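You operate a simulated robot arm through the tools that you are given. There is no shell and no other tool.

You run a simulated robot arm. Do the job below in one go: nothing can be reset, and whatever is moved stays where it is left.

Task
Bleed the grease pump and zero its counter.
Fine: knob at 3 ml, air switch at OPEN for two strokes, then at SHUT; press ZERO last; nothing spilt.

Only the result counts: the job must be done as asked and must still hold three seconds after the hand-in. Knocking over, shifting, dropping, spilling or breaking anything else fails it.

Robot
A 6-joint arm with a three-finger gripper, fixed in place. Base frame: the origin is at the foot of the arm, x ahead of it, y to its left, z up; the work surface is at about z = 0.9. Readings come in m, rad, newtons and seconds.
Its first joint turns from -2.897 to 2.897 rad. Payload 4.89 kg.
The TCP is the grasp point between the finger pads, 0.03 m short of the fingertips. In the tool frame z runs along the fingers and y along their closing line. Largest opening 0.164 m; the body of the gripper starts 0.125 m behind the TCP.
Orientation is that of the tool frame in the base frame, as a unit quaternion [x, y, z, w]. With the fingers straight down and closing along the base's y, the tool's x points along the base's -x, its y along +y and its z along -z.

Tools
- The arm moves only by the tool move_arm. Its argument "rows" is a list of rows, each an object of numbers (a shift or turn left out is 0, a gripper value left out holds the last): "tx", "ty", "tz": the shift along the base's x, y, z in m; "wx", "wy", "wz": the turn, a rotation vector about the base's x, y, z in degrees; "fingers": the opening, from 0 (shut) to 1 (fully open). In form: [{"tx": .., "ty": .., "tz": .., "wx": .., "wy": .., "wz": .., "fingers": ..}, ...]. A call has 1 to 20 rows; each row shifts and turns the commanded pose from where the row before left it. A row lasts 0.2 s, in which the tool goes at most 0.05 m and 0.15 rad; a call with a longer step from one row to the next is refused whole, and so is a gripper value outside its range. A pose out of reach is approached as far as the arm can. The call stops where the force on the tool passes 40 N (or 10 N more than at its start, if that is more) or the arm is blocked; 0.2 s more then pass. The fingers move at their own pace (about 0.108 m/s each) and stop on an object; they squeeze with about 32 N. The grip force told is the motor's: it shows also when the fingers shut on nothing. Time passes only in rows, and 0.2 s behind the last, so rows that do not move let the fingers close. It gives the time, the measured TCP pose, the force on the tool (base axes), the opening and the grip force at its end, in the units of the frame above (readings bear some noise), with the torque about the TCP (base axes, N m) and any sound that the robot's microphone picked up.
- Cameras (640 x 400 px; columns grow to the right, rows downward): "scene" is fixed at [0.0471, 0.6506, 1.5552]; the picture's right is [-0.84, -0.55, 0.00], its down [-0.16, 0.25, -0.96] and it looks along [0.52, -0.80, -0.29] (base axes); focal length 310 px, centre (320, 200). "wrist" rides on the gripper at [0.076, -0.002, -0.152] in the tool frame; the picture's right is [0.02, 1.00, 0.00], its down [-0.88, 0.02, -0.47] and it looks along [-0.47, 0.01, 0.88] (tool axes); focal length 247 px, centre (320, 200). There is no depth. A picture from a camera that has moved, and an enlarged one, comes with that camera's place and axes in the base frame and with its lens.
- grab_frame(camera): a new picture of that camera. It takes no simulated time.
- move_column(by): slides the trunk up (or, below 0, down) by that many m; the arm rides with it, the base frame stays. It gives what a move gives, with no picture.
- close_up(camera, box): a new picture of the part [left, top, right, bottom] of that camera's present view, enlarged. It takes no simulated time.
- finish_job(): hands the job in; it is judged then, once.

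Nothing tells you positions but the pictures and the camera data. Unless the task says otherwise, let go and move clear before handing in.

The tools are called by a JSON object that holds its "method" and its "body". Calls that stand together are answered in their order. move_arm: Moves the arm, as the interface text tells. Its arguments: {"type":"object","properties":{"rows":{"type":"array","items":{"type":"object","properties":{"tx":{"type":"number"},"ty":{"type":"number"},"tz":{"type":"number"},"wx":{"type":"number"},"wy":{"type":"number"},"wz":{"type":"number"},"fingers":{"type":"number"}}}}},"required":["rows"]} The other tools are called the same way: move_column (by) slides the trunk up or down; grab_frame (camera) takes a picture; close_up (camera, box) takes an enlarged picture of a part of a camera's view; finish_job () hands the job in.

At the start:

```text
t: 0.0
tcp_pos: [0.6273, -0.0844, 1.379]
ee_rot: [0.0, 1.0, 0.0, 0.001]
force: [-0.5, -0.8, 0.0]
torque: [0.0, 0.0, -0.01]
grip_width: 0.1644
grip_force: 0.0
trunk travel left (down, up): [-0.175, 0.215]
```

scene: 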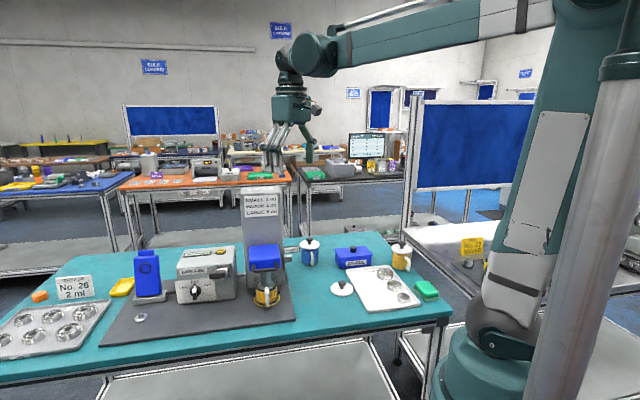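
wrist: 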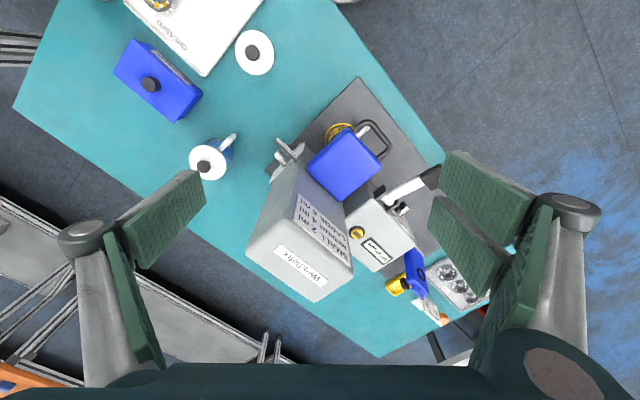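

I see a bench with a grease pump (tall box with blue head, a mug under it), a grey control box with a knob, a blue bottle, trays and labels. I will take enlarged pictures first to understand the parts.

{"method": "close_up", "body": {"camera": "scene", "box": [120, 180, 320, 330]}}

{"method": "close_up", "body": {"camera": "scene", "box": [165, 235, 245, 310]}}

{"method": "close_up", "body": {"camera": "scene", "box": [230, 180, 310, 320]}}

{"method": "close_up", "body": {"camera": "wrist", "box": [230, 70, 510, 330]}}

{"method": "close_up", "body": {"camera": "scene", "box": [0, 240, 180, 360]}}

{"method": "close_up", "body": {"camera": "scene", "box": [290, 220, 450, 320]}}

```text
2.67 times, centred on (220, 255) of scene
camera zoom: at [0.0471, 0.6506, 1.5552], right [-0.84, -0.55, 0.0], down [-0.16, 0.25, -0.96], along [0.52, -0.8, -0.29], focal length 827 px, centre (587, 53)
```

zoom: 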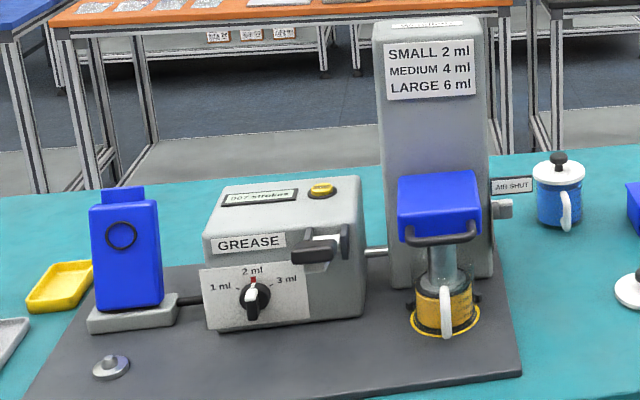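

```text
5.33 times, centred on (205, 272) of scene
camera zoom: at [0.0471, 0.6506, 1.5552], right [-0.84, -0.55, 0.0], down [-0.16, 0.25, -0.96], along [0.52, -0.8, -0.29], focal length 1655 px, centre (933, -187)
```

zoom: 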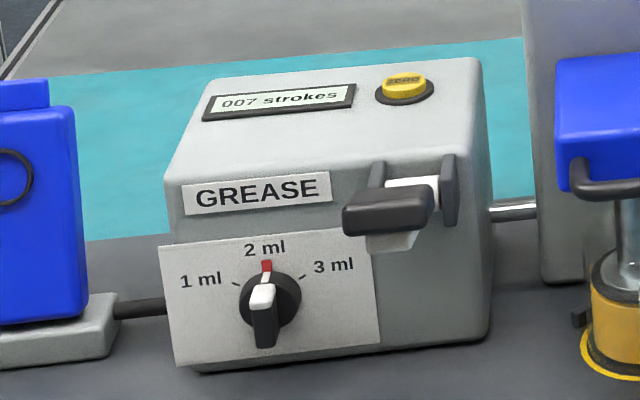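

```text
2.86 times, centred on (270, 250) of scene
camera zoom: at [0.0471, 0.6506, 1.5552], right [-0.84, -0.55, 0.0], down [-0.16, 0.25, -0.96], along [0.52, -0.8, -0.29], focal length 886 px, centre (463, 57)
```

zoom: 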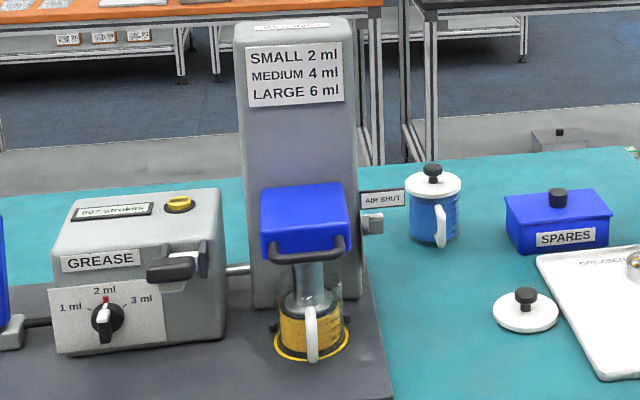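

```text
1.54 times, centred on (370, 200) of wrist
camera zoom: at [0.5513, -0.0871, 1.5298], right [-0.02, 1.0, 0.0], down [0.88, 0.02, 0.47], along [0.47, 0.01, -0.88], focal length 380 px, centre (243, 200)
```

zoom: 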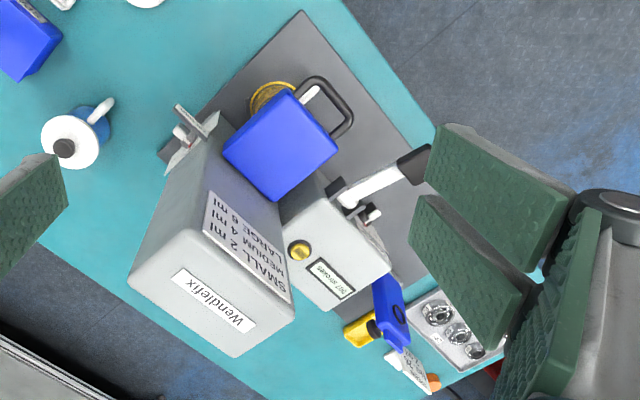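

```text
3.33 times, centred on (90, 300) of scene
camera zoom: at [0.0471, 0.6506, 1.5552], right [-0.84, -0.55, 0.0], down [-0.16, 0.25, -0.96], along [0.52, -0.8, -0.29], focal length 1034 px, centre (1087, -133)
```

zoom: 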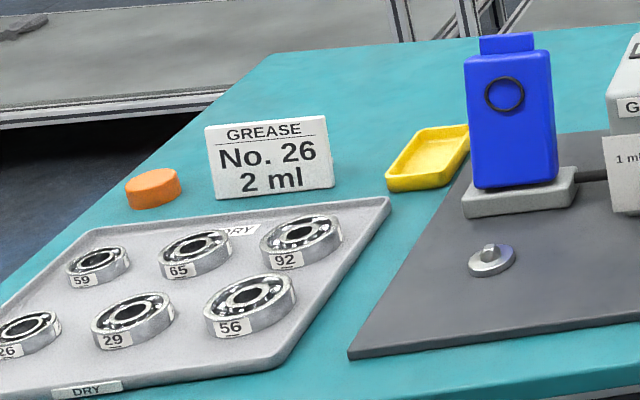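

```text
4.00 times, centred on (370, 270) of scene
camera zoom: at [0.0471, 0.6506, 1.5552], right [-0.84, -0.55, 0.0], down [-0.16, 0.25, -0.96], along [0.52, -0.8, -0.29], focal length 1241 px, centre (120, -80)
```

zoom: 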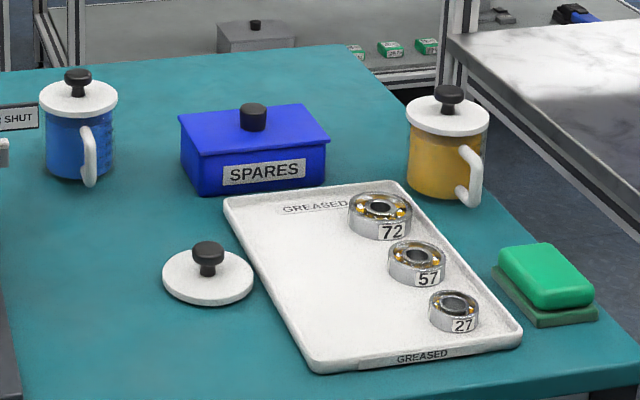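

The pump sits turned by about 45 degrees, its front facing (-x, +y). I take it that the knob and lever are on the grey box, ZERO on its top and the air switch on the tower's robot-side flank, so I look closer before moving.

{"method": "close_up", "body": {"camera": "wrist", "box": [255, 130, 335, 190]}}

{"method": "close_up", "body": {"camera": "wrist", "box": [320, 100, 450, 280]}}

{"method": "close_up", "body": {"camera": "scene", "box": [240, 235, 310, 315]}}

```text
6.67 times, centred on (295, 160) of wrist
camera zoom: at [0.5513, -0.0871, 1.5298], right [-0.02, 1.0, 0.0], down [0.88, 0.02, 0.47], along [0.47, 0.01, -0.88], focal length 1646 px, centre (487, 467)
```

zoom: 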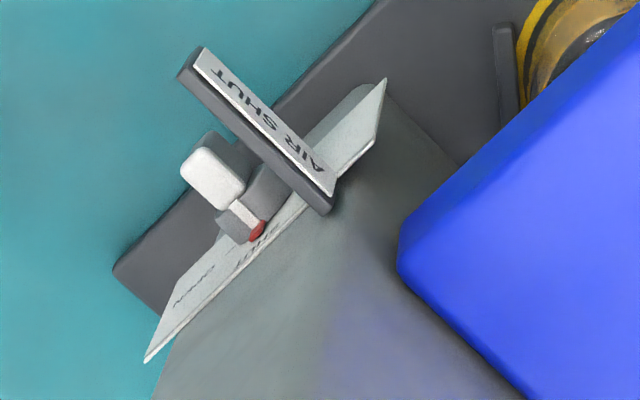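

```text
2.22 times, centred on (385, 190) of wrist
camera zoom: at [0.5513, -0.0871, 1.5298], right [-0.02, 1.0, 0.0], down [0.88, 0.02, 0.47], along [0.47, 0.01, -0.88], focal length 549 px, centre (176, 222)
```

zoom: 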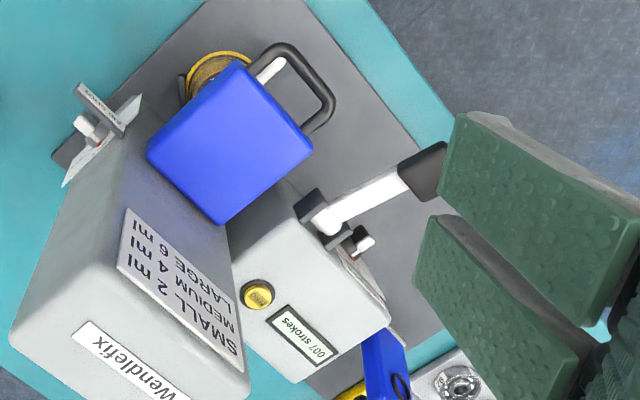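

```text
5.00 times, centred on (275, 275) of scene
camera zoom: at [0.0471, 0.6506, 1.5552], right [-0.84, -0.55, 0.0], down [-0.16, 0.25, -0.96], along [0.52, -0.8, -0.29], focal length 1551 px, centre (545, -175)
```

zoom: 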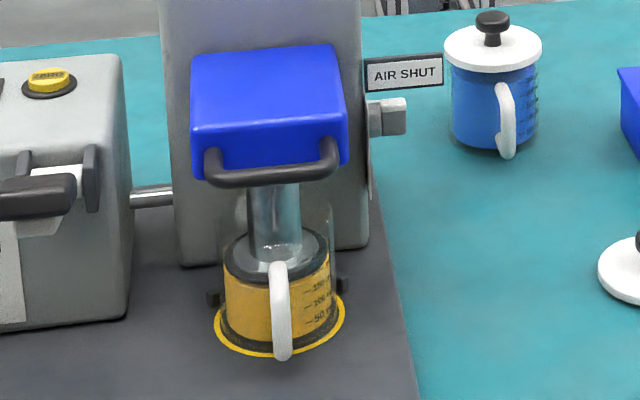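

The air switch is a rotary knob at about (0.73, -0.18, 0.99) with an OPEN/SHUT plate; the dose knob is at about (0.86, 0.14, 0.985). I close the fingers and swing the wrist camera round in front of the grey box for a good look.

{"method": "move_arm", "body": {"rows": [{"tx": 0.003, "ty": 0.0392, "tz": 0, "wz": -7.5, "fingers": 0}, {"tx": 0.003, "ty": 0.0392, "tz": 0, "wz": -7.5}, {"tx": 0.003, "ty": 0.0392, "tz": 0, "wz": -7.5}, {"tx": 0.005, "ty": 0.0392, "tz": 0, "wz": -7.5}, {"tx": 0.007, "ty": 0.0392, "tz": 0, "wz": -7.5}, {"tx": 0.007, "ty": 0.0392, "tz": -0.01, "wz": -7.5}, {"tx": 0.008, "ty": 0.0392, "tz": -0.025, "wx": -5.3, "wy": -5.3}, {"tx": 0.009, "ty": 0.0392, "tz": -0.025, "wx": -5.3, "wy": -5.3}, {"tx": 0.009, "ty": 0.0392, "tz": -0.025, "wx": -5.3, "wy": -5.3}, {"tx": 0.009, "ty": 0.0392, "tz": -0.025, "wx": -5.3, "wy": -5.3}, {"tz": -0.04}, {"tz": -0.04}, {"tz": -0.04}]}}

{"method": "grab_frame", "body": {"camera": "wrist"}}

{"method": "grab_frame", "body": {"camera": "scene"}}

```text
t: 2.8
tcp_pos: [0.6891, 0.3095, 1.1443]
ee_rot: [0.37, 0.892, -0.099, 0.239]
force: [-0.7, -1.1, 0.5]
torque: [0.14, -0.09, 0.13]
grip_width: 0.0
grip_force: 32.4
trunk travel left (down, up): [-0.175, 0.215]
```

```text
taken
camera wrist: at [0.5876, 0.4072, 1.2375], right [0.69, 0.72, -0.01], down [0.39, -0.36, 0.85], along [0.61, -0.59, -0.53], focal length 247 px, centre (320, 200)
```

wrist: 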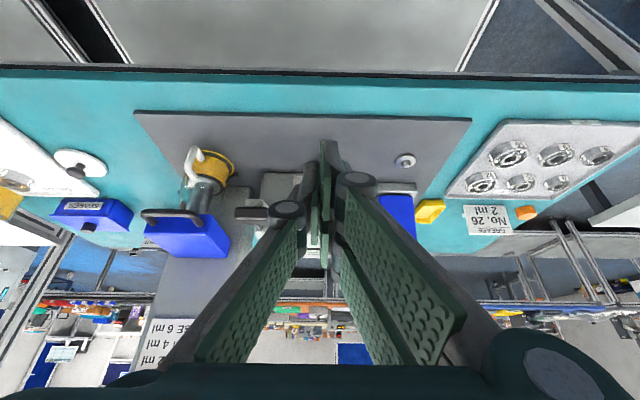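

```text
taken
```

scene: 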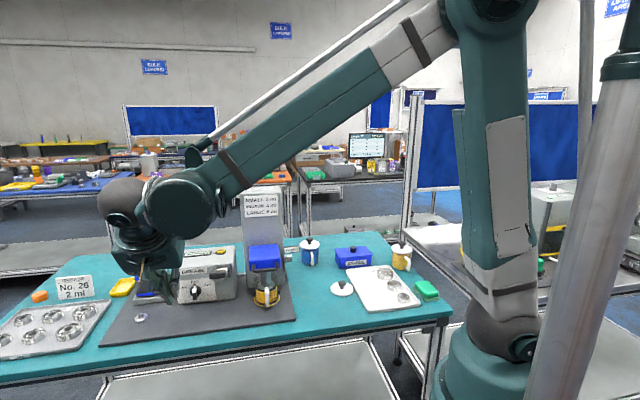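

The shut fingers hide the knob, so I open them to see between.

{"method": "move_arm", "body": {"rows": [{"fingers": 1}, {}, {}, {}]}}

{"method": "grab_frame", "body": {"camera": "wrist"}}

{"method": "close_up", "body": {"camera": "wrist", "box": [230, 140, 430, 270]}}

```text
t: 3.8
tcp_pos: [0.6907, 0.3094, 1.1431]
ee_rot: [0.37, 0.892, -0.099, 0.239]
force: [-0.3, -0.5, -0.3]
torque: [0.02, 0.02, 0.01]
grip_width: 0.164
grip_force: 0.0
trunk travel left (down, up): [-0.175, 0.215]
```

```text
taken
camera wrist: at [0.5885, 0.4075, 1.2376], right [0.69, 0.72, -0.01], down [0.39, -0.36, 0.85], along [0.61, -0.59, -0.53], focal length 247 px, centre (320, 200)
```

wrist: 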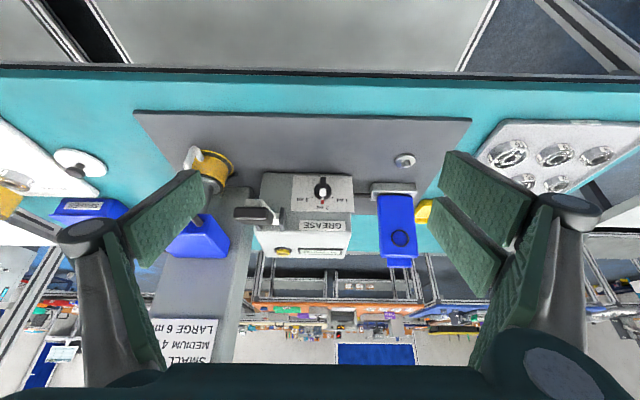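

```text
3.08 times, centred on (330, 205) of wrist
camera zoom: at [0.5885, 0.4075, 1.2376], right [0.69, 0.72, -0.01], down [0.39, -0.36, 0.85], along [0.61, -0.59, -0.53], focal length 760 px, centre (289, 185)
```

zoom: 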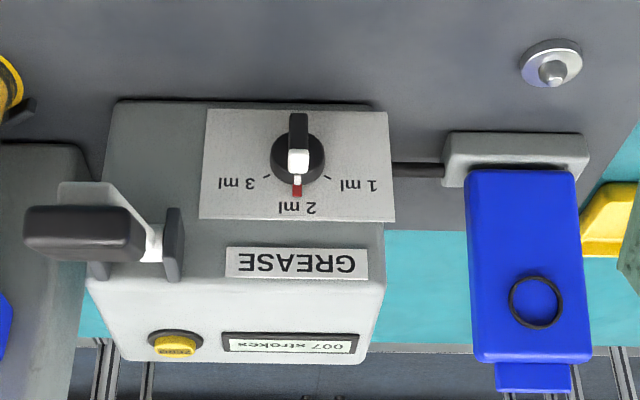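

The pictures agree on the dose knob: grip bar around (0.86-0.88, 0.14, 0.975), standing proud about 3 cm, upright at 2 ml, with 3 ml some 50 degrees clockwise. I close the fingers, go to above the left side of the knob bar and check before lowering.

{"method": "move_arm", "body": {"rows": [{"fingers": 0, "tz": 0.015}, {"tz": 0.015, "wx": 5.3, "wy": 5.3}, {"wx": 5.3, "wy": 5.3}, {}, {"tx": 0.0325, "ty": -0.0235}, {"tx": 0.0325, "ty": -0.0235}, {"tx": 0.0325, "ty": -0.0235}, {"tx": 0.0325, "ty": -0.0235}, {"tx": 0.0325, "ty": -0.0235}, {"tx": 0.0325, "ty": -0.0235}, {"tz": -0.03}, {"tz": -0.03}, {}]}}

{"method": "grab_frame", "body": {"camera": "wrist"}}

{"method": "grab_frame", "body": {"camera": "scene"}}

{"method": "close_up", "body": {"camera": "scene", "box": [155, 225, 255, 310]}}

```text
t: 6.6
tcp_pos: [0.8886, 0.1661, 1.1173]
ee_rot: [0.38, 0.916, -0.05, 0.12]
force: [-0.2, -0.7, -0.6]
torque: [-0.01, 0.06, -0.01]
grip_width: 0.0001
grip_force: 31.7
trunk travel left (down, up): [-0.175, 0.215]
```

```text
taken
camera wrist: at [0.8068, 0.2445, 1.2455], right [0.69, 0.72, -0.01], down [0.53, -0.5, 0.68], along [0.49, -0.48, -0.73], focal length 247 px, centre (320, 200)
```

wrist: 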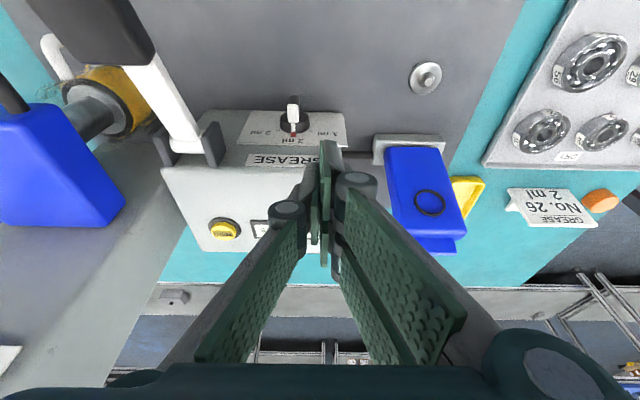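

```text
taken
```

scene: 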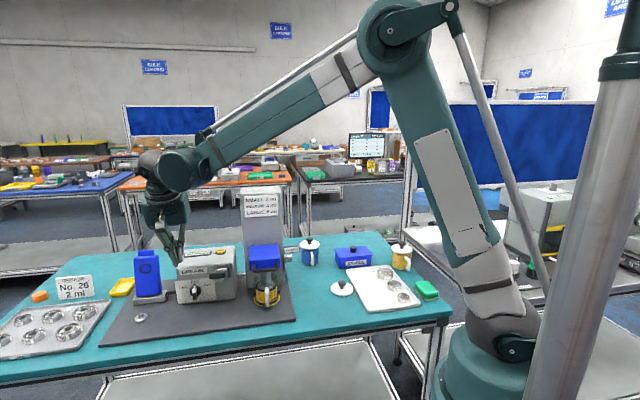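

```text
4.71 times, centred on (205, 268) of scene
camera zoom: at [0.0471, 0.6506, 1.5552], right [-0.84, -0.55, 0.0], down [-0.16, 0.25, -0.96], along [0.52, -0.8, -0.29], focal length 1460 px, centre (861, -118)
```

zoom: 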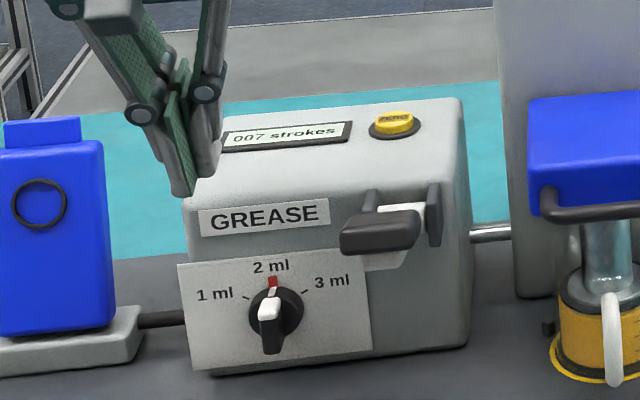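

The tip seems a little lower in the pictures than I computed; I zoom in to calibrate tip position against the camera.

{"method": "close_up", "body": {"camera": "wrist", "box": [250, 80, 410, 180]}}

{"method": "close_up", "body": {"camera": "scene", "box": [155, 235, 215, 275]}}

```text
4.00 times, centred on (330, 130) of wrist
camera zoom: at [0.8068, 0.2445, 1.2455], right [0.69, 0.72, -0.01], down [0.53, -0.5, 0.68], along [0.49, -0.48, -0.73], focal length 988 px, centre (280, 480)
```

zoom: 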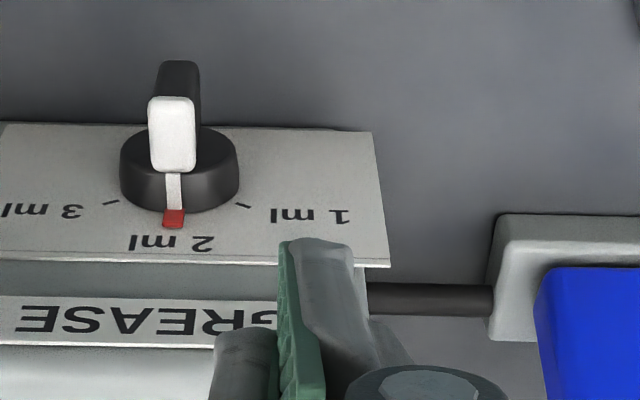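

```text
10.00 times, centred on (185, 255) of scene
camera zoom: at [0.0471, 0.6506, 1.5552], right [-0.84, -0.55, 0.0], down [-0.16, 0.25, -0.96], along [0.52, -0.8, -0.29], focal length 3103 px, centre (1670, -350)
```

zoom: 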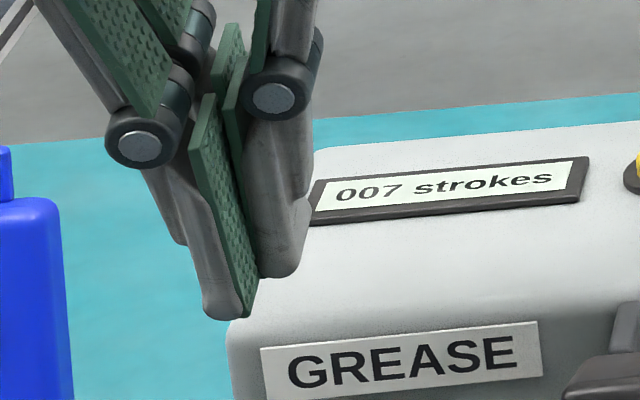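

The gripper looks as if it has one finger on the -y side and two spread fingers on the +y side. So I'll use only the single finger as a pusher: tool straight down, turned 90 degrees so the single finger is next to the panel and the other two stay well clear in front.

{"method": "move_arm", "body": {"rows": [{"tz": 0.035, "tx": -0.01, "ty": 0.01}, {"tz": 0.03, "tx": -0.01, "ty": 0.01, "wx": 5.3, "wy": 5.3}, {"tx": -0.01, "ty": 0.01, "wx": 5.3, "wy": 5.3}, {"wz": 7.5}, {"wz": 7.5}, {"wz": 7.5}, {"wz": 7.5}, {"wz": 7.5}, {"wz": 7.5}, {"wz": 7.5}, {"wz": 7.5}, {"wz": 7.5}, {"wz": 7.5}, {"wz": 7.5}, {"wz": 7.5}, {"fingers": 0.5}, {}, {}]}}

{"method": "grab_frame", "body": {"camera": "wrist"}}

{"method": "grab_frame", "body": {"camera": "scene"}}

{"method": "close_up", "body": {"camera": "scene", "box": [130, 200, 250, 310]}}

```text
t: 10.4
tcp_pos: [0.8576, 0.197, 1.1836]
ee_rot: [-0.383, 0.924, 0.0, 0.0]
force: [-0.2, -0.5, 0.3]
torque: [0.0, 0.0, -0.01]
grip_width: 0.082
grip_force: 0.0
trunk travel left (down, up): [-0.175, 0.215]
```

```text
taken
camera wrist: at [0.8031, 0.1404, 1.3349], right [-0.72, 0.69, 0.0], down [0.61, 0.64, 0.47], along [0.33, 0.34, -0.88], focal length 247 px, centre (320, 200)
```

wrist: 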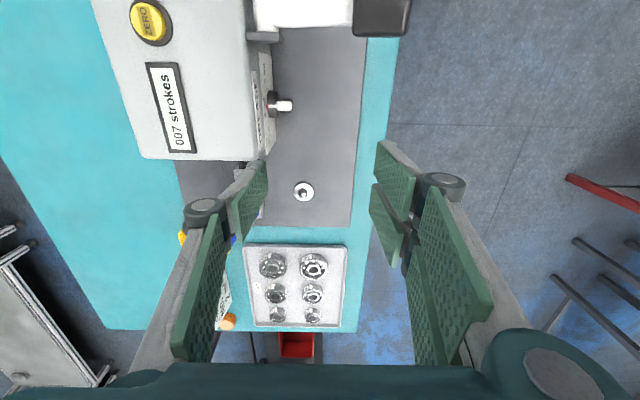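

```text
taken
```

scene: 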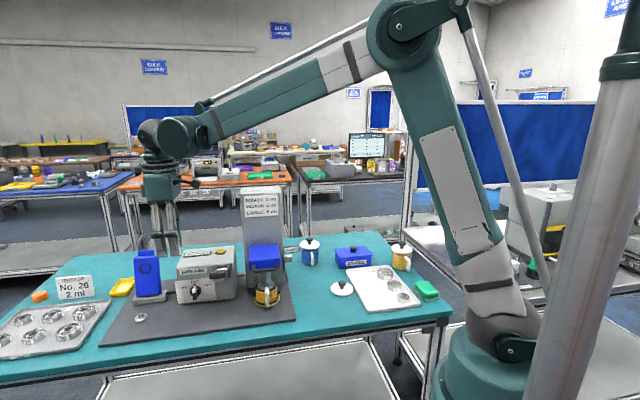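

```text
3.64 times, centred on (190, 255) of scene
camera zoom: at [0.0471, 0.6506, 1.5552], right [-0.84, -0.55, 0.0], down [-0.16, 0.25, -0.96], along [0.52, -0.8, -0.29], focal length 1128 px, centre (793, 0)
```

zoom: 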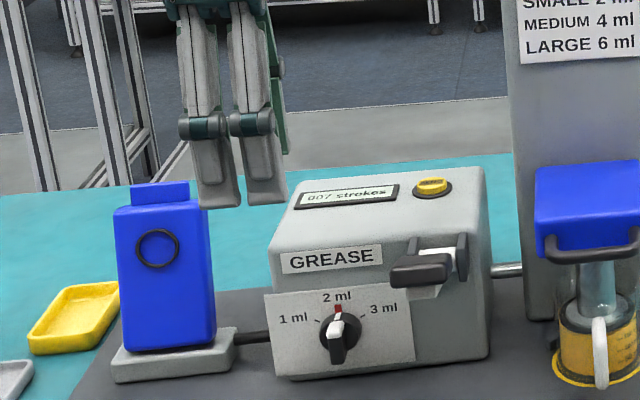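

Confirmed: one finger on the panel side, two in front. I zoom on the knob from this view to fix its position.

{"method": "close_up", "body": {"camera": "wrist", "box": [220, 60, 320, 180]}}

```text
3.33 times, centred on (270, 120) of wrist
camera zoom: at [0.8031, 0.1404, 1.3349], right [-0.72, 0.69, 0.0], down [0.61, 0.64, 0.47], along [0.33, 0.34, -0.88], focal length 823 px, centre (487, 467)
```

zoom: 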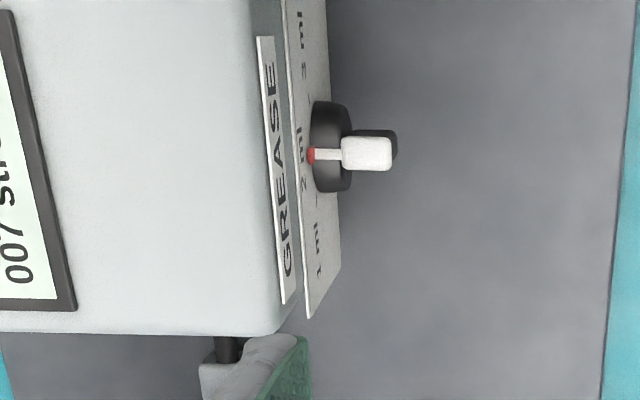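

Knob bar: centre e (along panel) 0.7125, top at z 0.993, axis z 0.972, standing out to n -0.507. I lower the single finger next to the bar's upper half on its 1 ml side.

{"method": "move_arm", "body": {"rows": [{"tz": -0.034, "tx": -0.002, "ty": 0.002}, {"tz": -0.034}, {"tz": -0.034}, {"tz": -0.034}, {"tz": -0.034}, {}]}}

{"method": "grab_frame", "body": {"camera": "wrist"}}

{"method": "close_up", "body": {"camera": "scene", "box": [150, 235, 250, 310]}}

```text
t: 11.8
tcp_pos: [0.8508, 0.1993, 1.0136]
ee_rot: [-0.383, 0.924, 0.0, 0.0]
force: [0.8, 0.5, 0.9]
torque: [-0.02, 0.06, 0.01]
grip_width: 0.0822
grip_force: 0.0
trunk travel left (down, up): [-0.175, 0.215]
```

```text
taken
camera wrist: at [0.798, 0.1429, 1.1654], right [-0.72, 0.69, 0.0], down [0.61, 0.64, 0.47], along [0.33, 0.34, -0.88], focal length 247 px, centre (320, 200)
```

wrist: 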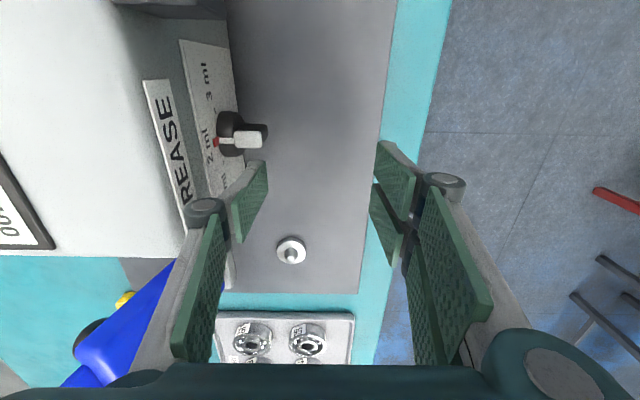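

```text
5.33 times, centred on (200, 272) of scene
camera zoom: at [0.0471, 0.6506, 1.5552], right [-0.84, -0.55, 0.0], down [-0.16, 0.25, -0.96], along [0.52, -0.8, -0.29], focal length 1655 px, centre (960, -187)
```

zoom: 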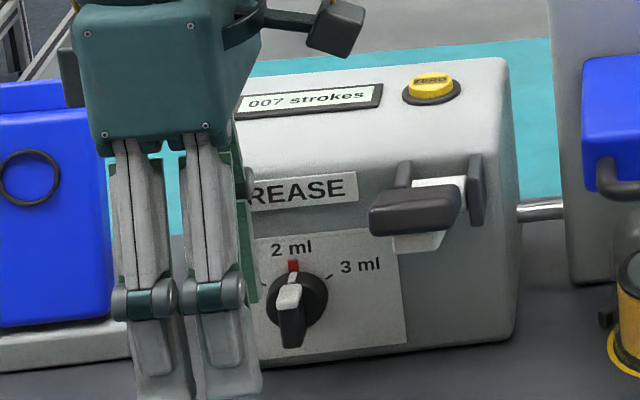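

The finger stands right beside the bar. I now push slowly toward 3 ml and check.

{"method": "move_arm", "body": {"rows": [{"tx": 0.0028, "ty": -0.0028}, {"tx": -0.003, "ty": -0.003}, {"tx": -0.003, "ty": -0.003}, {"tx": -0.003, "ty": -0.003}, {"tx": -0.003, "ty": -0.003}, {}]}}

{"method": "close_up", "body": {"camera": "wrist", "box": [140, 60, 340, 240]}}

{"method": "close_up", "body": {"camera": "scene", "box": [150, 235, 250, 310]}}

```text
t: 13.2
tcp_pos: [0.8445, 0.1828, 1.012]
ee_rot: [-0.383, 0.924, 0.0, 0.0]
force: [-0.1, -0.6, -0.1]
torque: [-0.01, -0.01, -0.01]
grip_width: 0.0822
grip_force: 0.0
trunk travel left (down, up): [-0.175, 0.215]
```

```text
2.22 times, centred on (240, 150) of wrist
camera zoom: at [0.7905, 0.1273, 1.1653], right [-0.72, 0.69, 0.0], down [0.61, 0.64, 0.47], along [0.33, 0.34, -0.88], focal length 549 px, centre (498, 311)
```

zoom: 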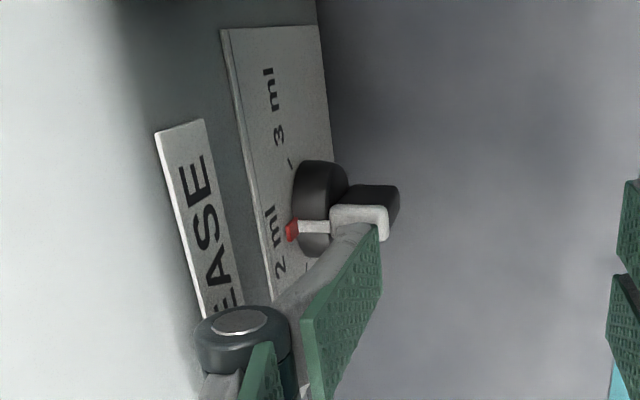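

```text
5.33 times, centred on (200, 272) of scene
camera zoom: at [0.0471, 0.6506, 1.5552], right [-0.84, -0.55, 0.0], down [-0.16, 0.25, -0.96], along [0.52, -0.8, -0.29], focal length 1655 px, centre (960, -187)
```

zoom: 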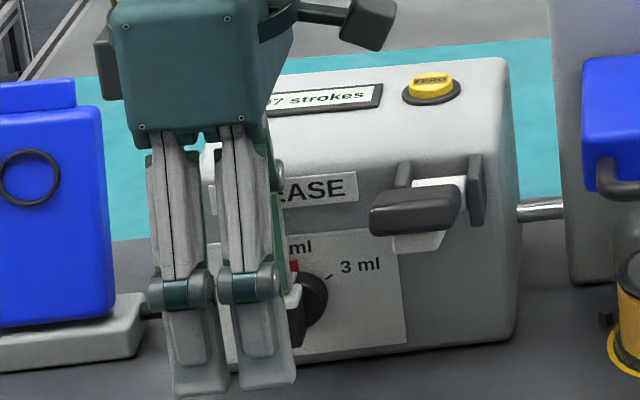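

The finger is just reaching the bar, without force yet; I continue pushing in small steps.

{"method": "move_arm", "body": {"rows": [{"tx": -0.003, "ty": -0.003}, {"tx": -0.003, "ty": -0.003}, {}]}}

{"method": "close_up", "body": {"camera": "wrist", "box": [140, 60, 340, 240]}}

```text
t: 14.0
tcp_pos: [0.8391, 0.1781, 1.0132]
ee_rot: [-0.382, 0.924, 0.0, -0.001]
force: [-0.1, 0.5, 0.5]
torque: [0.01, 0.02, 0.02]
grip_width: 0.0821
grip_force: 0.1
trunk travel left (down, up): [-0.175, 0.215]
```

```text
2.22 times, centred on (240, 150) of wrist
camera zoom: at [0.7855, 0.1214, 1.1656], right [-0.72, 0.69, 0.0], down [0.61, 0.64, 0.47], along [0.33, 0.34, -0.88], focal length 549 px, centre (498, 311)
```

zoom: 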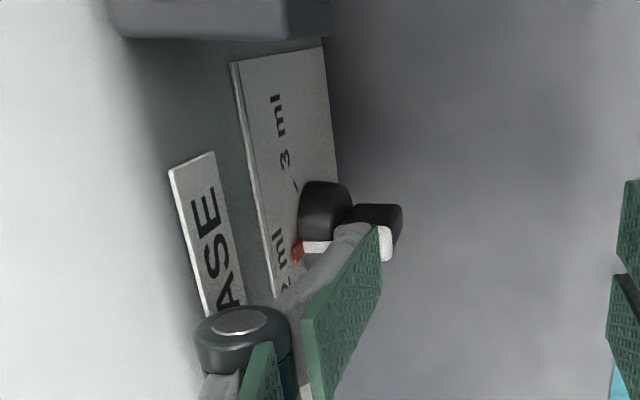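

The knob has not moved: re-triangulating puts the bar's top at about z 0.982, so the tip skimmed over it. I back off, go 10 mm lower and push again.

{"method": "move_arm", "body": {"rows": [{"tx": 0.007, "ty": 0.007}, {"tx": 0.007, "ty": 0.007}, {"tz": -0.01}, {"tx": -0.003, "ty": -0.003}, {"tx": -0.003, "ty": -0.003}, {"tx": -0.003, "ty": -0.003}, {"tx": -0.003, "ty": -0.003}, {}]}}

{"method": "close_up", "body": {"camera": "wrist", "box": [140, 60, 340, 240]}}

```text
t: 15.8
tcp_pos: [0.8408, 0.18, 1.0033]
ee_rot: [-0.383, 0.924, 0.0, 0.0]
force: [13.8, 11.2, 13.2]
torque: [-0.26, -0.65, 0.77]
grip_width: 0.0845
grip_force: 2.3
trunk travel left (down, up): [-0.175, 0.215]
```

```text
2.22 times, centred on (240, 150) of wrist
camera zoom: at [0.7883, 0.1235, 1.1553], right [-0.72, 0.69, 0.0], down [0.61, 0.64, 0.47], along [0.33, 0.34, -0.88], focal length 549 px, centre (498, 311)
```

zoom: 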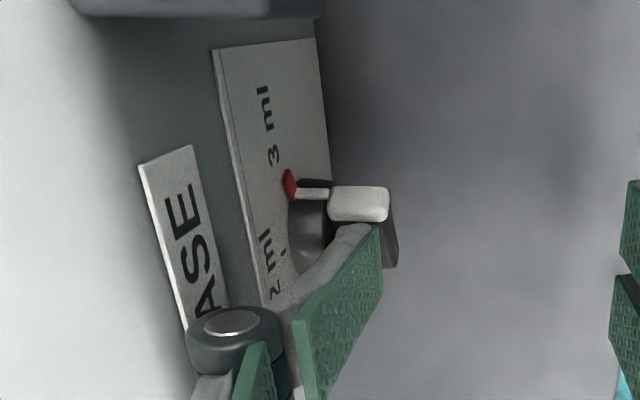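

The knob has turned and the red pointer sits near the 3 ml tick. I back off, rise and look at the exact position.

{"method": "move_arm", "body": {"rows": [{"tx": 0.004, "ty": 0.004}, {"tx": 0.006, "ty": 0.006}, {"tz": 0.03}, {"tz": 0.04}, {"tx": 0.02, "ty": 0.02, "tz": 0.04}, {"tx": 0.02, "ty": 0.02}, {}]}}

{"method": "close_up", "body": {"camera": "scene", "box": [165, 260, 235, 310]}}

{"method": "close_up", "body": {"camera": "wrist", "box": [200, 20, 340, 160]}}

```text
t: 17.4
tcp_pos: [0.8914, 0.2321, 1.1054]
ee_rot: [-0.383, 0.924, 0.0, 0.0]
force: [0.5, 1.2, -0.3]
torque: [-0.03, 0.02, 0.03]
grip_width: 0.082
grip_force: 0.0
trunk travel left (down, up): [-0.175, 0.215]
```

```text
8.00 times, centred on (200, 285) of scene
camera zoom: at [0.0471, 0.6506, 1.5552], right [-0.84, -0.55, 0.0], down [-0.16, 0.25, -0.96], along [0.52, -0.8, -0.29], focal length 2482 px, centre (1280, -480)
```

zoom: 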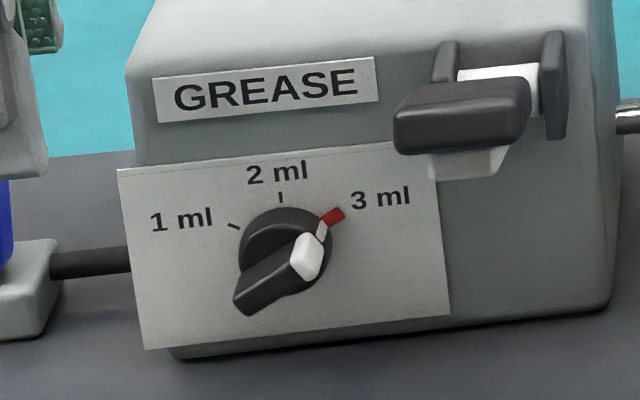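

```text
2.86 times, centred on (270, 90) of wrist
camera zoom: at [0.8379, 0.1764, 1.2588], right [-0.72, 0.69, 0.0], down [0.61, 0.64, 0.47], along [0.33, 0.34, -0.88], focal length 706 px, centre (463, 514)
```

zoom: 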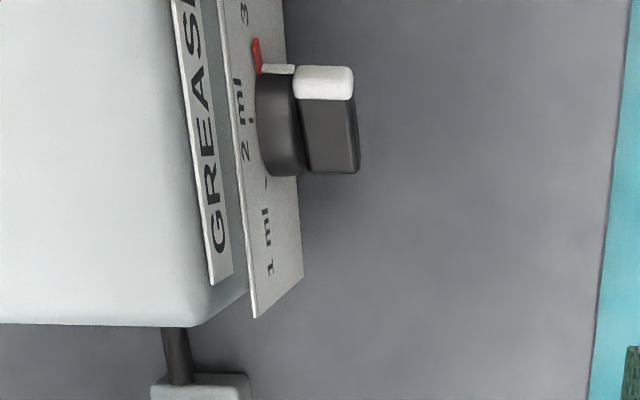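

The red pointer covers the 3 ml tick, so the dose is set. Next I go round the front at a safe height to the robot side of the tower to look at the air switch.

{"method": "move_arm", "body": {"rows": [{"tx": -0.028, "ty": 0.028, "tz": 0.024}, {"tx": -0.028, "ty": 0.028, "tz": 0.024}, {"tx": -0.028, "ty": 0.028, "tz": 0.024}, {"tx": -0.028, "ty": 0.028, "tz": 0.024}, {"tx": -0.0321, "ty": -0.0321}, {"tx": -0.0321, "ty": -0.0321}, {"tx": -0.0321, "ty": -0.0321}, {"tx": -0.0321, "ty": -0.0321}, {"tx": -0.0321, "ty": -0.0321}, {"tx": -0.0321, "ty": -0.0321}, {"tx": -0.0321, "ty": -0.0321}, {"tx": -0.0321, "ty": -0.0321}, {"tx": -0.0321, "ty": -0.0321}, {"tx": -0.0321, "ty": -0.0321}, {"tx": -0.0321, "ty": -0.0321}, {"tx": -0.0321, "ty": -0.0321}]}}

{"method": "move_arm", "body": {"rows": [{"tx": 0.0344, "ty": -0.0258}, {"tx": 0.0344, "ty": -0.0258}, {"tx": 0.0344, "ty": -0.0258}, {"tx": 0.0344, "ty": -0.0258}, {"tx": 0.0344, "ty": -0.0258}, {"tx": 0.0344, "ty": -0.0258}, {"tx": 0.0344, "ty": -0.0258}, {"tx": 0.0344, "ty": -0.0258}, {}]}}

{"method": "grab_frame", "body": {"camera": "wrist"}}

{"method": "grab_frame", "body": {"camera": "scene"}}

```text
t: 20.8
tcp_pos: [0.3946, -0.0459, 1.2114]
ee_rot: [-0.383, 0.924, 0.0, 0.0]
force: [0.6, 0.1, -0.3]
torque: [0.01, 0.18, -0.02]
grip_width: 0.0821
grip_force: 0.0
trunk travel left (down, up): [-0.175, 0.215]
```

```text
t: 22.8
tcp_pos: [0.6706, -0.2527, 1.209]
ee_rot: [-0.383, 0.924, 0.0, 0.0]
force: [1.1, 0.7, -0.4]
torque: [0.08, 0.15, 0.03]
grip_width: 0.082
grip_force: 0.0
trunk travel left (down, up): [-0.175, 0.215]
```

```text
taken
camera wrist: at [0.6175, -0.309, 1.3611], right [-0.72, 0.69, 0.0], down [0.61, 0.64, 0.47], along [0.33, 0.34, -0.88], focal length 247 px, centre (320, 200)
```

wrist: 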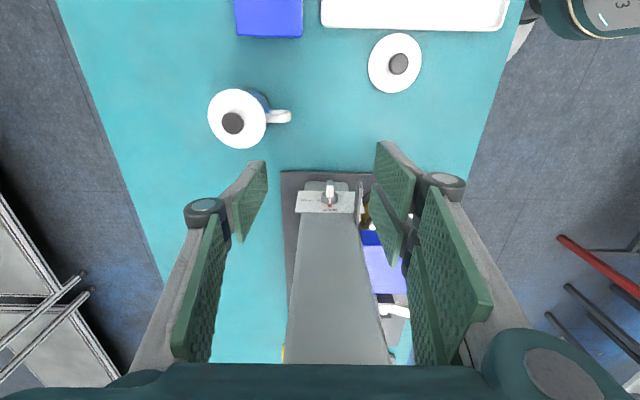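

```text
taken
```

scene: 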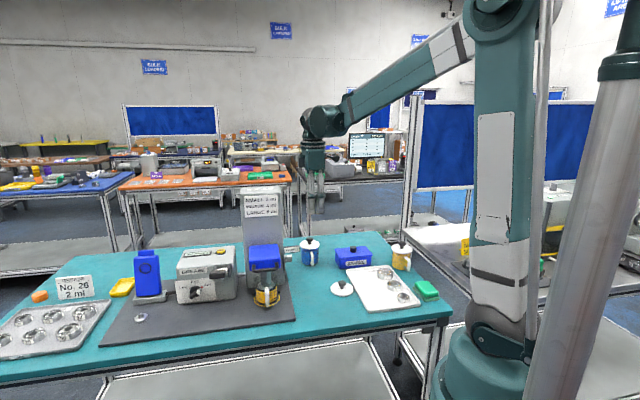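

{"method": "close_up", "body": {"camera": "wrist", "box": [280, 160, 380, 230]}}

{"method": "close_up", "body": {"camera": "scene", "box": [270, 230, 320, 270]}}

```text
5.71 times, centred on (330, 195) of wrist
camera zoom: at [0.6175, -0.309, 1.3611], right [-0.72, 0.69, 0.0], down [0.61, 0.64, 0.47], along [0.33, 0.34, -0.88], focal length 1411 px, centre (263, 229)
```

zoom: 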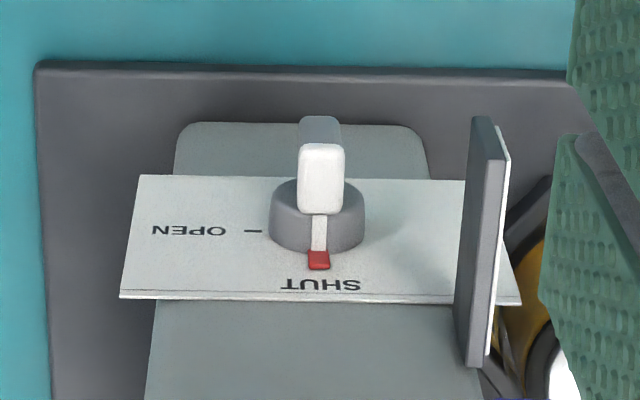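

```text
10.00 times, centred on (295, 250) of scene
camera zoom: at [0.0471, 0.6506, 1.5552], right [-0.84, -0.55, 0.0], down [-0.16, 0.25, -0.96], along [0.52, -0.8, -0.29], focal length 3103 px, centre (570, -300)
```

zoom: 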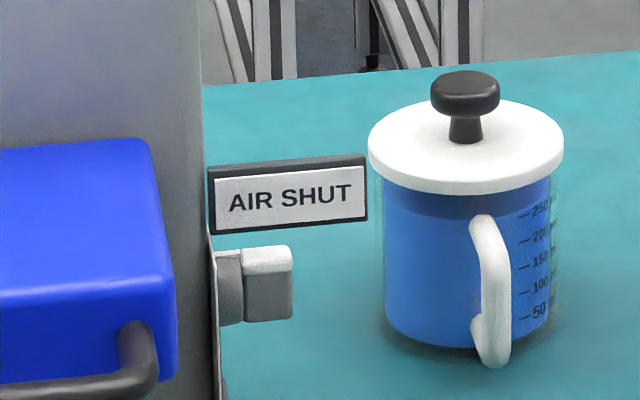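

The air switch bar stands up at SHUT; OPEN is a quarter turn toward -n (away from the AIR sign). I'll turn the tool so the single finger faces the tower side, lean it 30 degrees so it clears the AIR sign, and open the fingers fully so the palm stays off the tower.

{"method": "move_arm", "body": {"rows": [{"tz": 0.03, "tx": -0.0141, "ty": -0.0141}, {"wz": 7.5}, {"wz": 7.5}, {"wz": 7.5}, {"wz": 7.5}, {"wz": 7.5}, {"wz": 7.5}, {"wz": 7.5}, {"wz": 7.5}, {"wz": 7.5}, {"wz": 7.5}, {"wz": 7.5}, {"wz": 7.5}, {"wx": 5.303, "wy": 5.303}, {"wx": 5.303, "wy": 5.303}, {"wx": 5.303, "wy": 5.303}, {"wx": 5.303, "wy": 5.303}, {"fingers": 1.0}, {}, {}]}}

{"method": "grab_frame", "body": {"camera": "wrist"}}

{"method": "grab_frame", "body": {"camera": "scene"}}

```text
t: 27.0
tcp_pos: [0.6544, -0.2648, 1.2382]
ee_rot: [0.899, -0.373, -0.21, -0.088]
force: [0.2, -0.5, -0.8]
torque: [0.01, 0.08, 0.02]
grip_width: 0.1643
grip_force: 0.1
out of reach, approached as far as the arm can: row 17
trunk travel left (down, up): [-0.175, 0.215]
```

```text
taken
camera wrist: at [0.7516, -0.3601, 1.3416], right [-0.69, -0.72, -0.01], down [-0.42, 0.4, 0.81], along [-0.58, 0.57, -0.58], focal length 247 px, centre (320, 200)
```

wrist: 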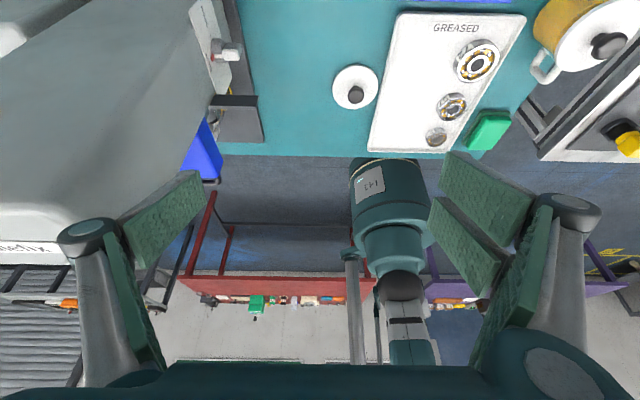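

```text
taken
```

scene: 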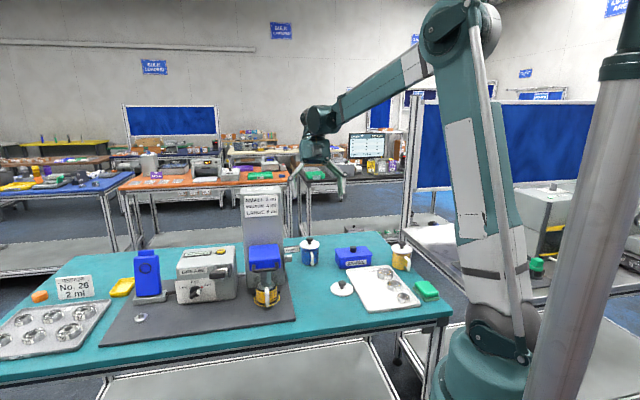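

The lean is near its limit, so I settle for about 22 degrees. I bring the finger to a waypoint above and beside the switch and check the alignment.

{"method": "move_arm", "body": {"rows": [{"wx": -5.303, "wy": -5.303}, {"tx": 0.0088, "ty": 0.0008, "tz": -0.032}, {"tx": 0.0088, "ty": 0.0008, "tz": -0.032}, {"tx": 0.0088, "ty": 0.0008, "tz": -0.032}, {}]}}

{"method": "grab_frame", "body": {"camera": "wrist"}}

{"method": "close_up", "body": {"camera": "scene", "box": [260, 200, 340, 270]}}

```text
t: 28.2
tcp_pos: [0.6825, -0.2588, 1.1416]
ee_rot: [0.912, -0.377, -0.151, -0.062]
force: [0.5, -0.1, -0.6]
torque: [0.08, 0.15, 0.02]
grip_width: 0.1641
grip_force: 0.1
trunk travel left (down, up): [-0.175, 0.215]
```

```text
taken
camera wrist: at [0.7685, -0.3453, 1.2623], right [-0.69, -0.72, -0.01], down [-0.5, 0.47, 0.73], along [-0.52, 0.51, -0.68], focal length 247 px, centre (320, 200)
```

wrist: 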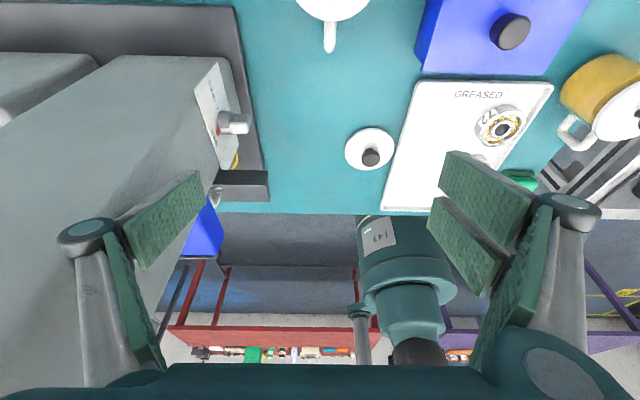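

```text
5.71 times, centred on (300, 235) of scene
camera zoom: at [0.0471, 0.6506, 1.5552], right [-0.84, -0.55, 0.0], down [-0.16, 0.25, -0.96], along [0.52, -0.8, -0.29], focal length 1773 px, centre (434, 0)
```

zoom: 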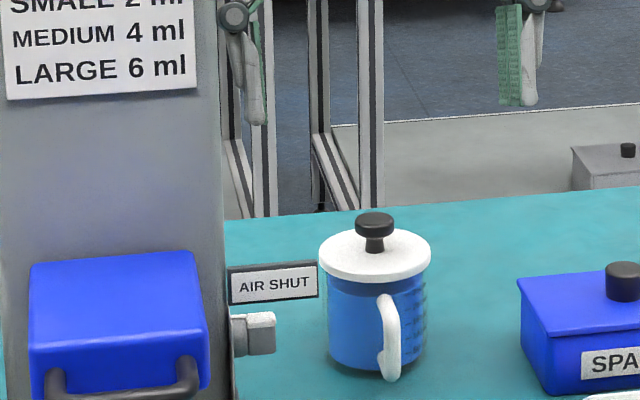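

I need to know how far the fully opened finger really reaches down, so I zoom in on it.

{"method": "close_up", "body": {"camera": "scene", "box": [280, 195, 312, 225]}}

{"method": "close_up", "body": {"camera": "wrist", "box": [130, 80, 290, 240]}}

```text
13.33 times, centred on (296, 210) of scene
camera zoom: at [0.0471, 0.6506, 1.5552], right [-0.84, -0.55, 0.0], down [-0.16, 0.25, -0.96], along [0.52, -0.8, -0.29], focal length 4137 px, centre (640, 67)
```

zoom: 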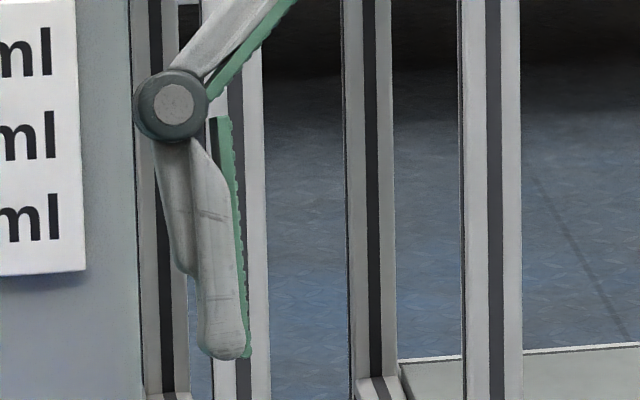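

```text
2.50 times, centred on (210, 160) of wrist
camera zoom: at [0.7685, -0.3453, 1.2623], right [-0.69, -0.72, -0.01], down [-0.5, 0.47, 0.73], along [-0.52, 0.51, -0.68], focal length 617 px, centre (595, 300)
```

zoom: 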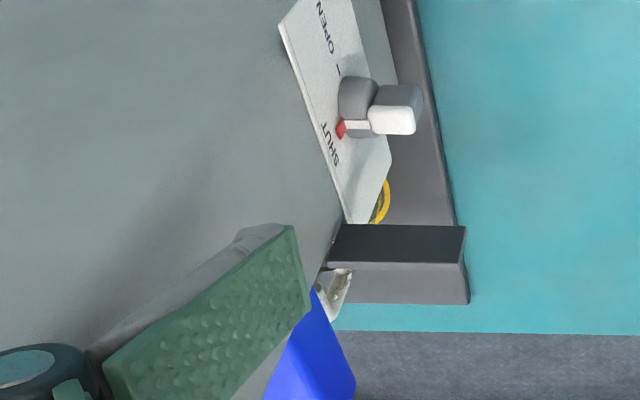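

At full opening the finger tip reaches only to about the TCP level. With that I slide the finger down along its own axis, between switch bar and AIR sign, stopping partway to check.

{"method": "move_arm", "body": {"rows": [{"tx": -0.0007, "ty": 0.0035}, {"tx": -0.009, "ty": 0.009, "tz": -0.0308}, {"tx": -0.009, "ty": 0.009, "tz": -0.0308}, {"tx": -0.009, "ty": 0.009, "tz": -0.0308}, {}]}}

{"method": "close_up", "body": {"camera": "scene", "box": [270, 210, 320, 270]}}

{"method": "close_up", "body": {"camera": "wrist", "box": [130, 80, 290, 240]}}

```text
t: 29.4
tcp_pos: [0.6569, -0.2277, 1.0533]
ee_rot: [0.912, -0.378, -0.15, -0.062]
force: [0.1, -0.1, 0.0]
torque: [-0.03, 0.0, 0.01]
grip_width: 0.1639
grip_force: 0.1
trunk travel left (down, up): [-0.175, 0.215]
```

```text
6.67 times, centred on (295, 240) of scene
camera zoom: at [0.0471, 0.6506, 1.5552], right [-0.84, -0.55, 0.0], down [-0.16, 0.25, -0.96], along [0.52, -0.8, -0.29], focal length 2069 px, centre (487, -67)
```

zoom: 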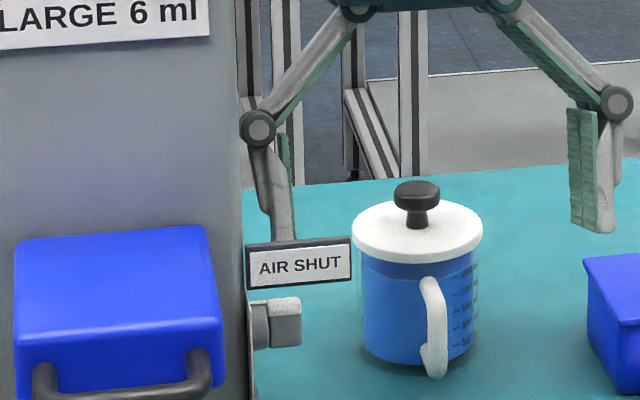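

```text
2.50 times, centred on (210, 160) of wrist
camera zoom: at [0.743, -0.3144, 1.1726], right [-0.69, -0.72, -0.01], down [-0.5, 0.47, 0.73], along [-0.52, 0.51, -0.68], focal length 617 px, centre (595, 300)
```

zoom: 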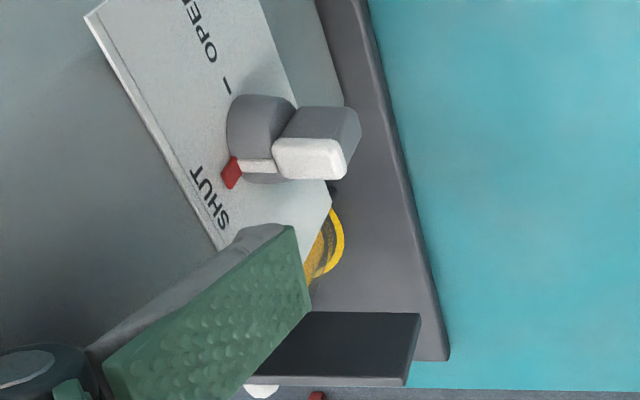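

Finger is heading correctly between bar and sign. I go down the last 5 cm.

{"method": "move_arm", "body": {"rows": [{"tx": -0.0049, "ty": 0.0049, "tz": -0.0166}, {"tx": -0.0049, "ty": 0.0049, "tz": -0.0166}, {"tx": -0.0049, "ty": 0.0049, "tz": -0.0166}, {}]}}

{"method": "close_up", "body": {"camera": "wrist", "box": [130, 80, 290, 240]}}

{"method": "close_up", "body": {"camera": "scene", "box": [270, 220, 320, 280]}}

```text
t: 30.4
tcp_pos: [0.6397, -0.2163, 1.0009]
ee_rot: [0.912, -0.377, -0.15, -0.062]
force: [-0.3, 0.6, 0.2]
torque: [0.01, 0.02, 0.02]
grip_width: 0.1638
grip_force: 0.1
trunk travel left (down, up): [-0.175, 0.215]
```

```text
2.50 times, centred on (210, 160) of wrist
camera zoom: at [0.7259, -0.3011, 1.1203], right [-0.69, -0.72, -0.01], down [-0.5, 0.47, 0.73], along [-0.52, 0.51, -0.68], focal length 617 px, centre (595, 300)
```

zoom: 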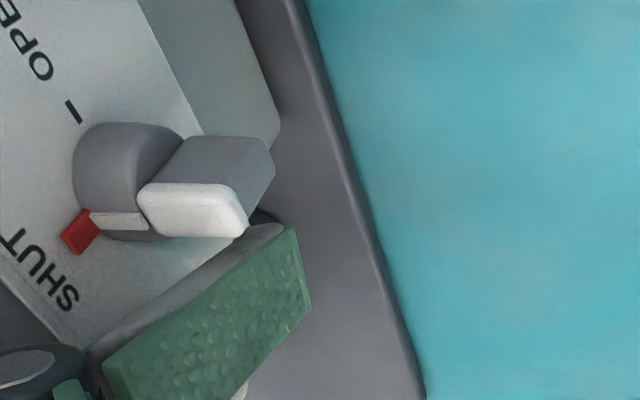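

```text
6.67 times, centred on (295, 250) of scene
camera zoom: at [0.0471, 0.6506, 1.5552], right [-0.84, -0.55, 0.0], down [-0.16, 0.25, -0.96], along [0.52, -0.8, -0.29], focal length 2069 px, centre (487, -133)
```

zoom: 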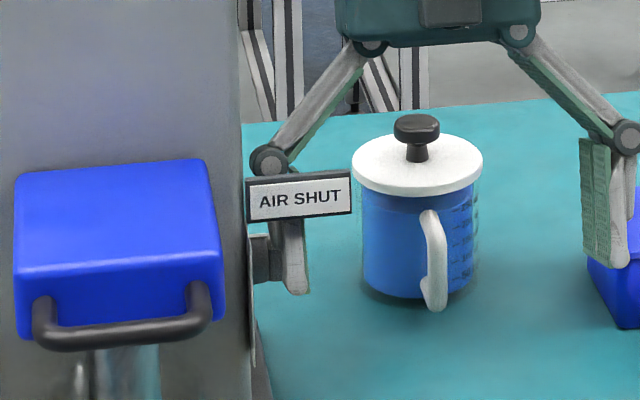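

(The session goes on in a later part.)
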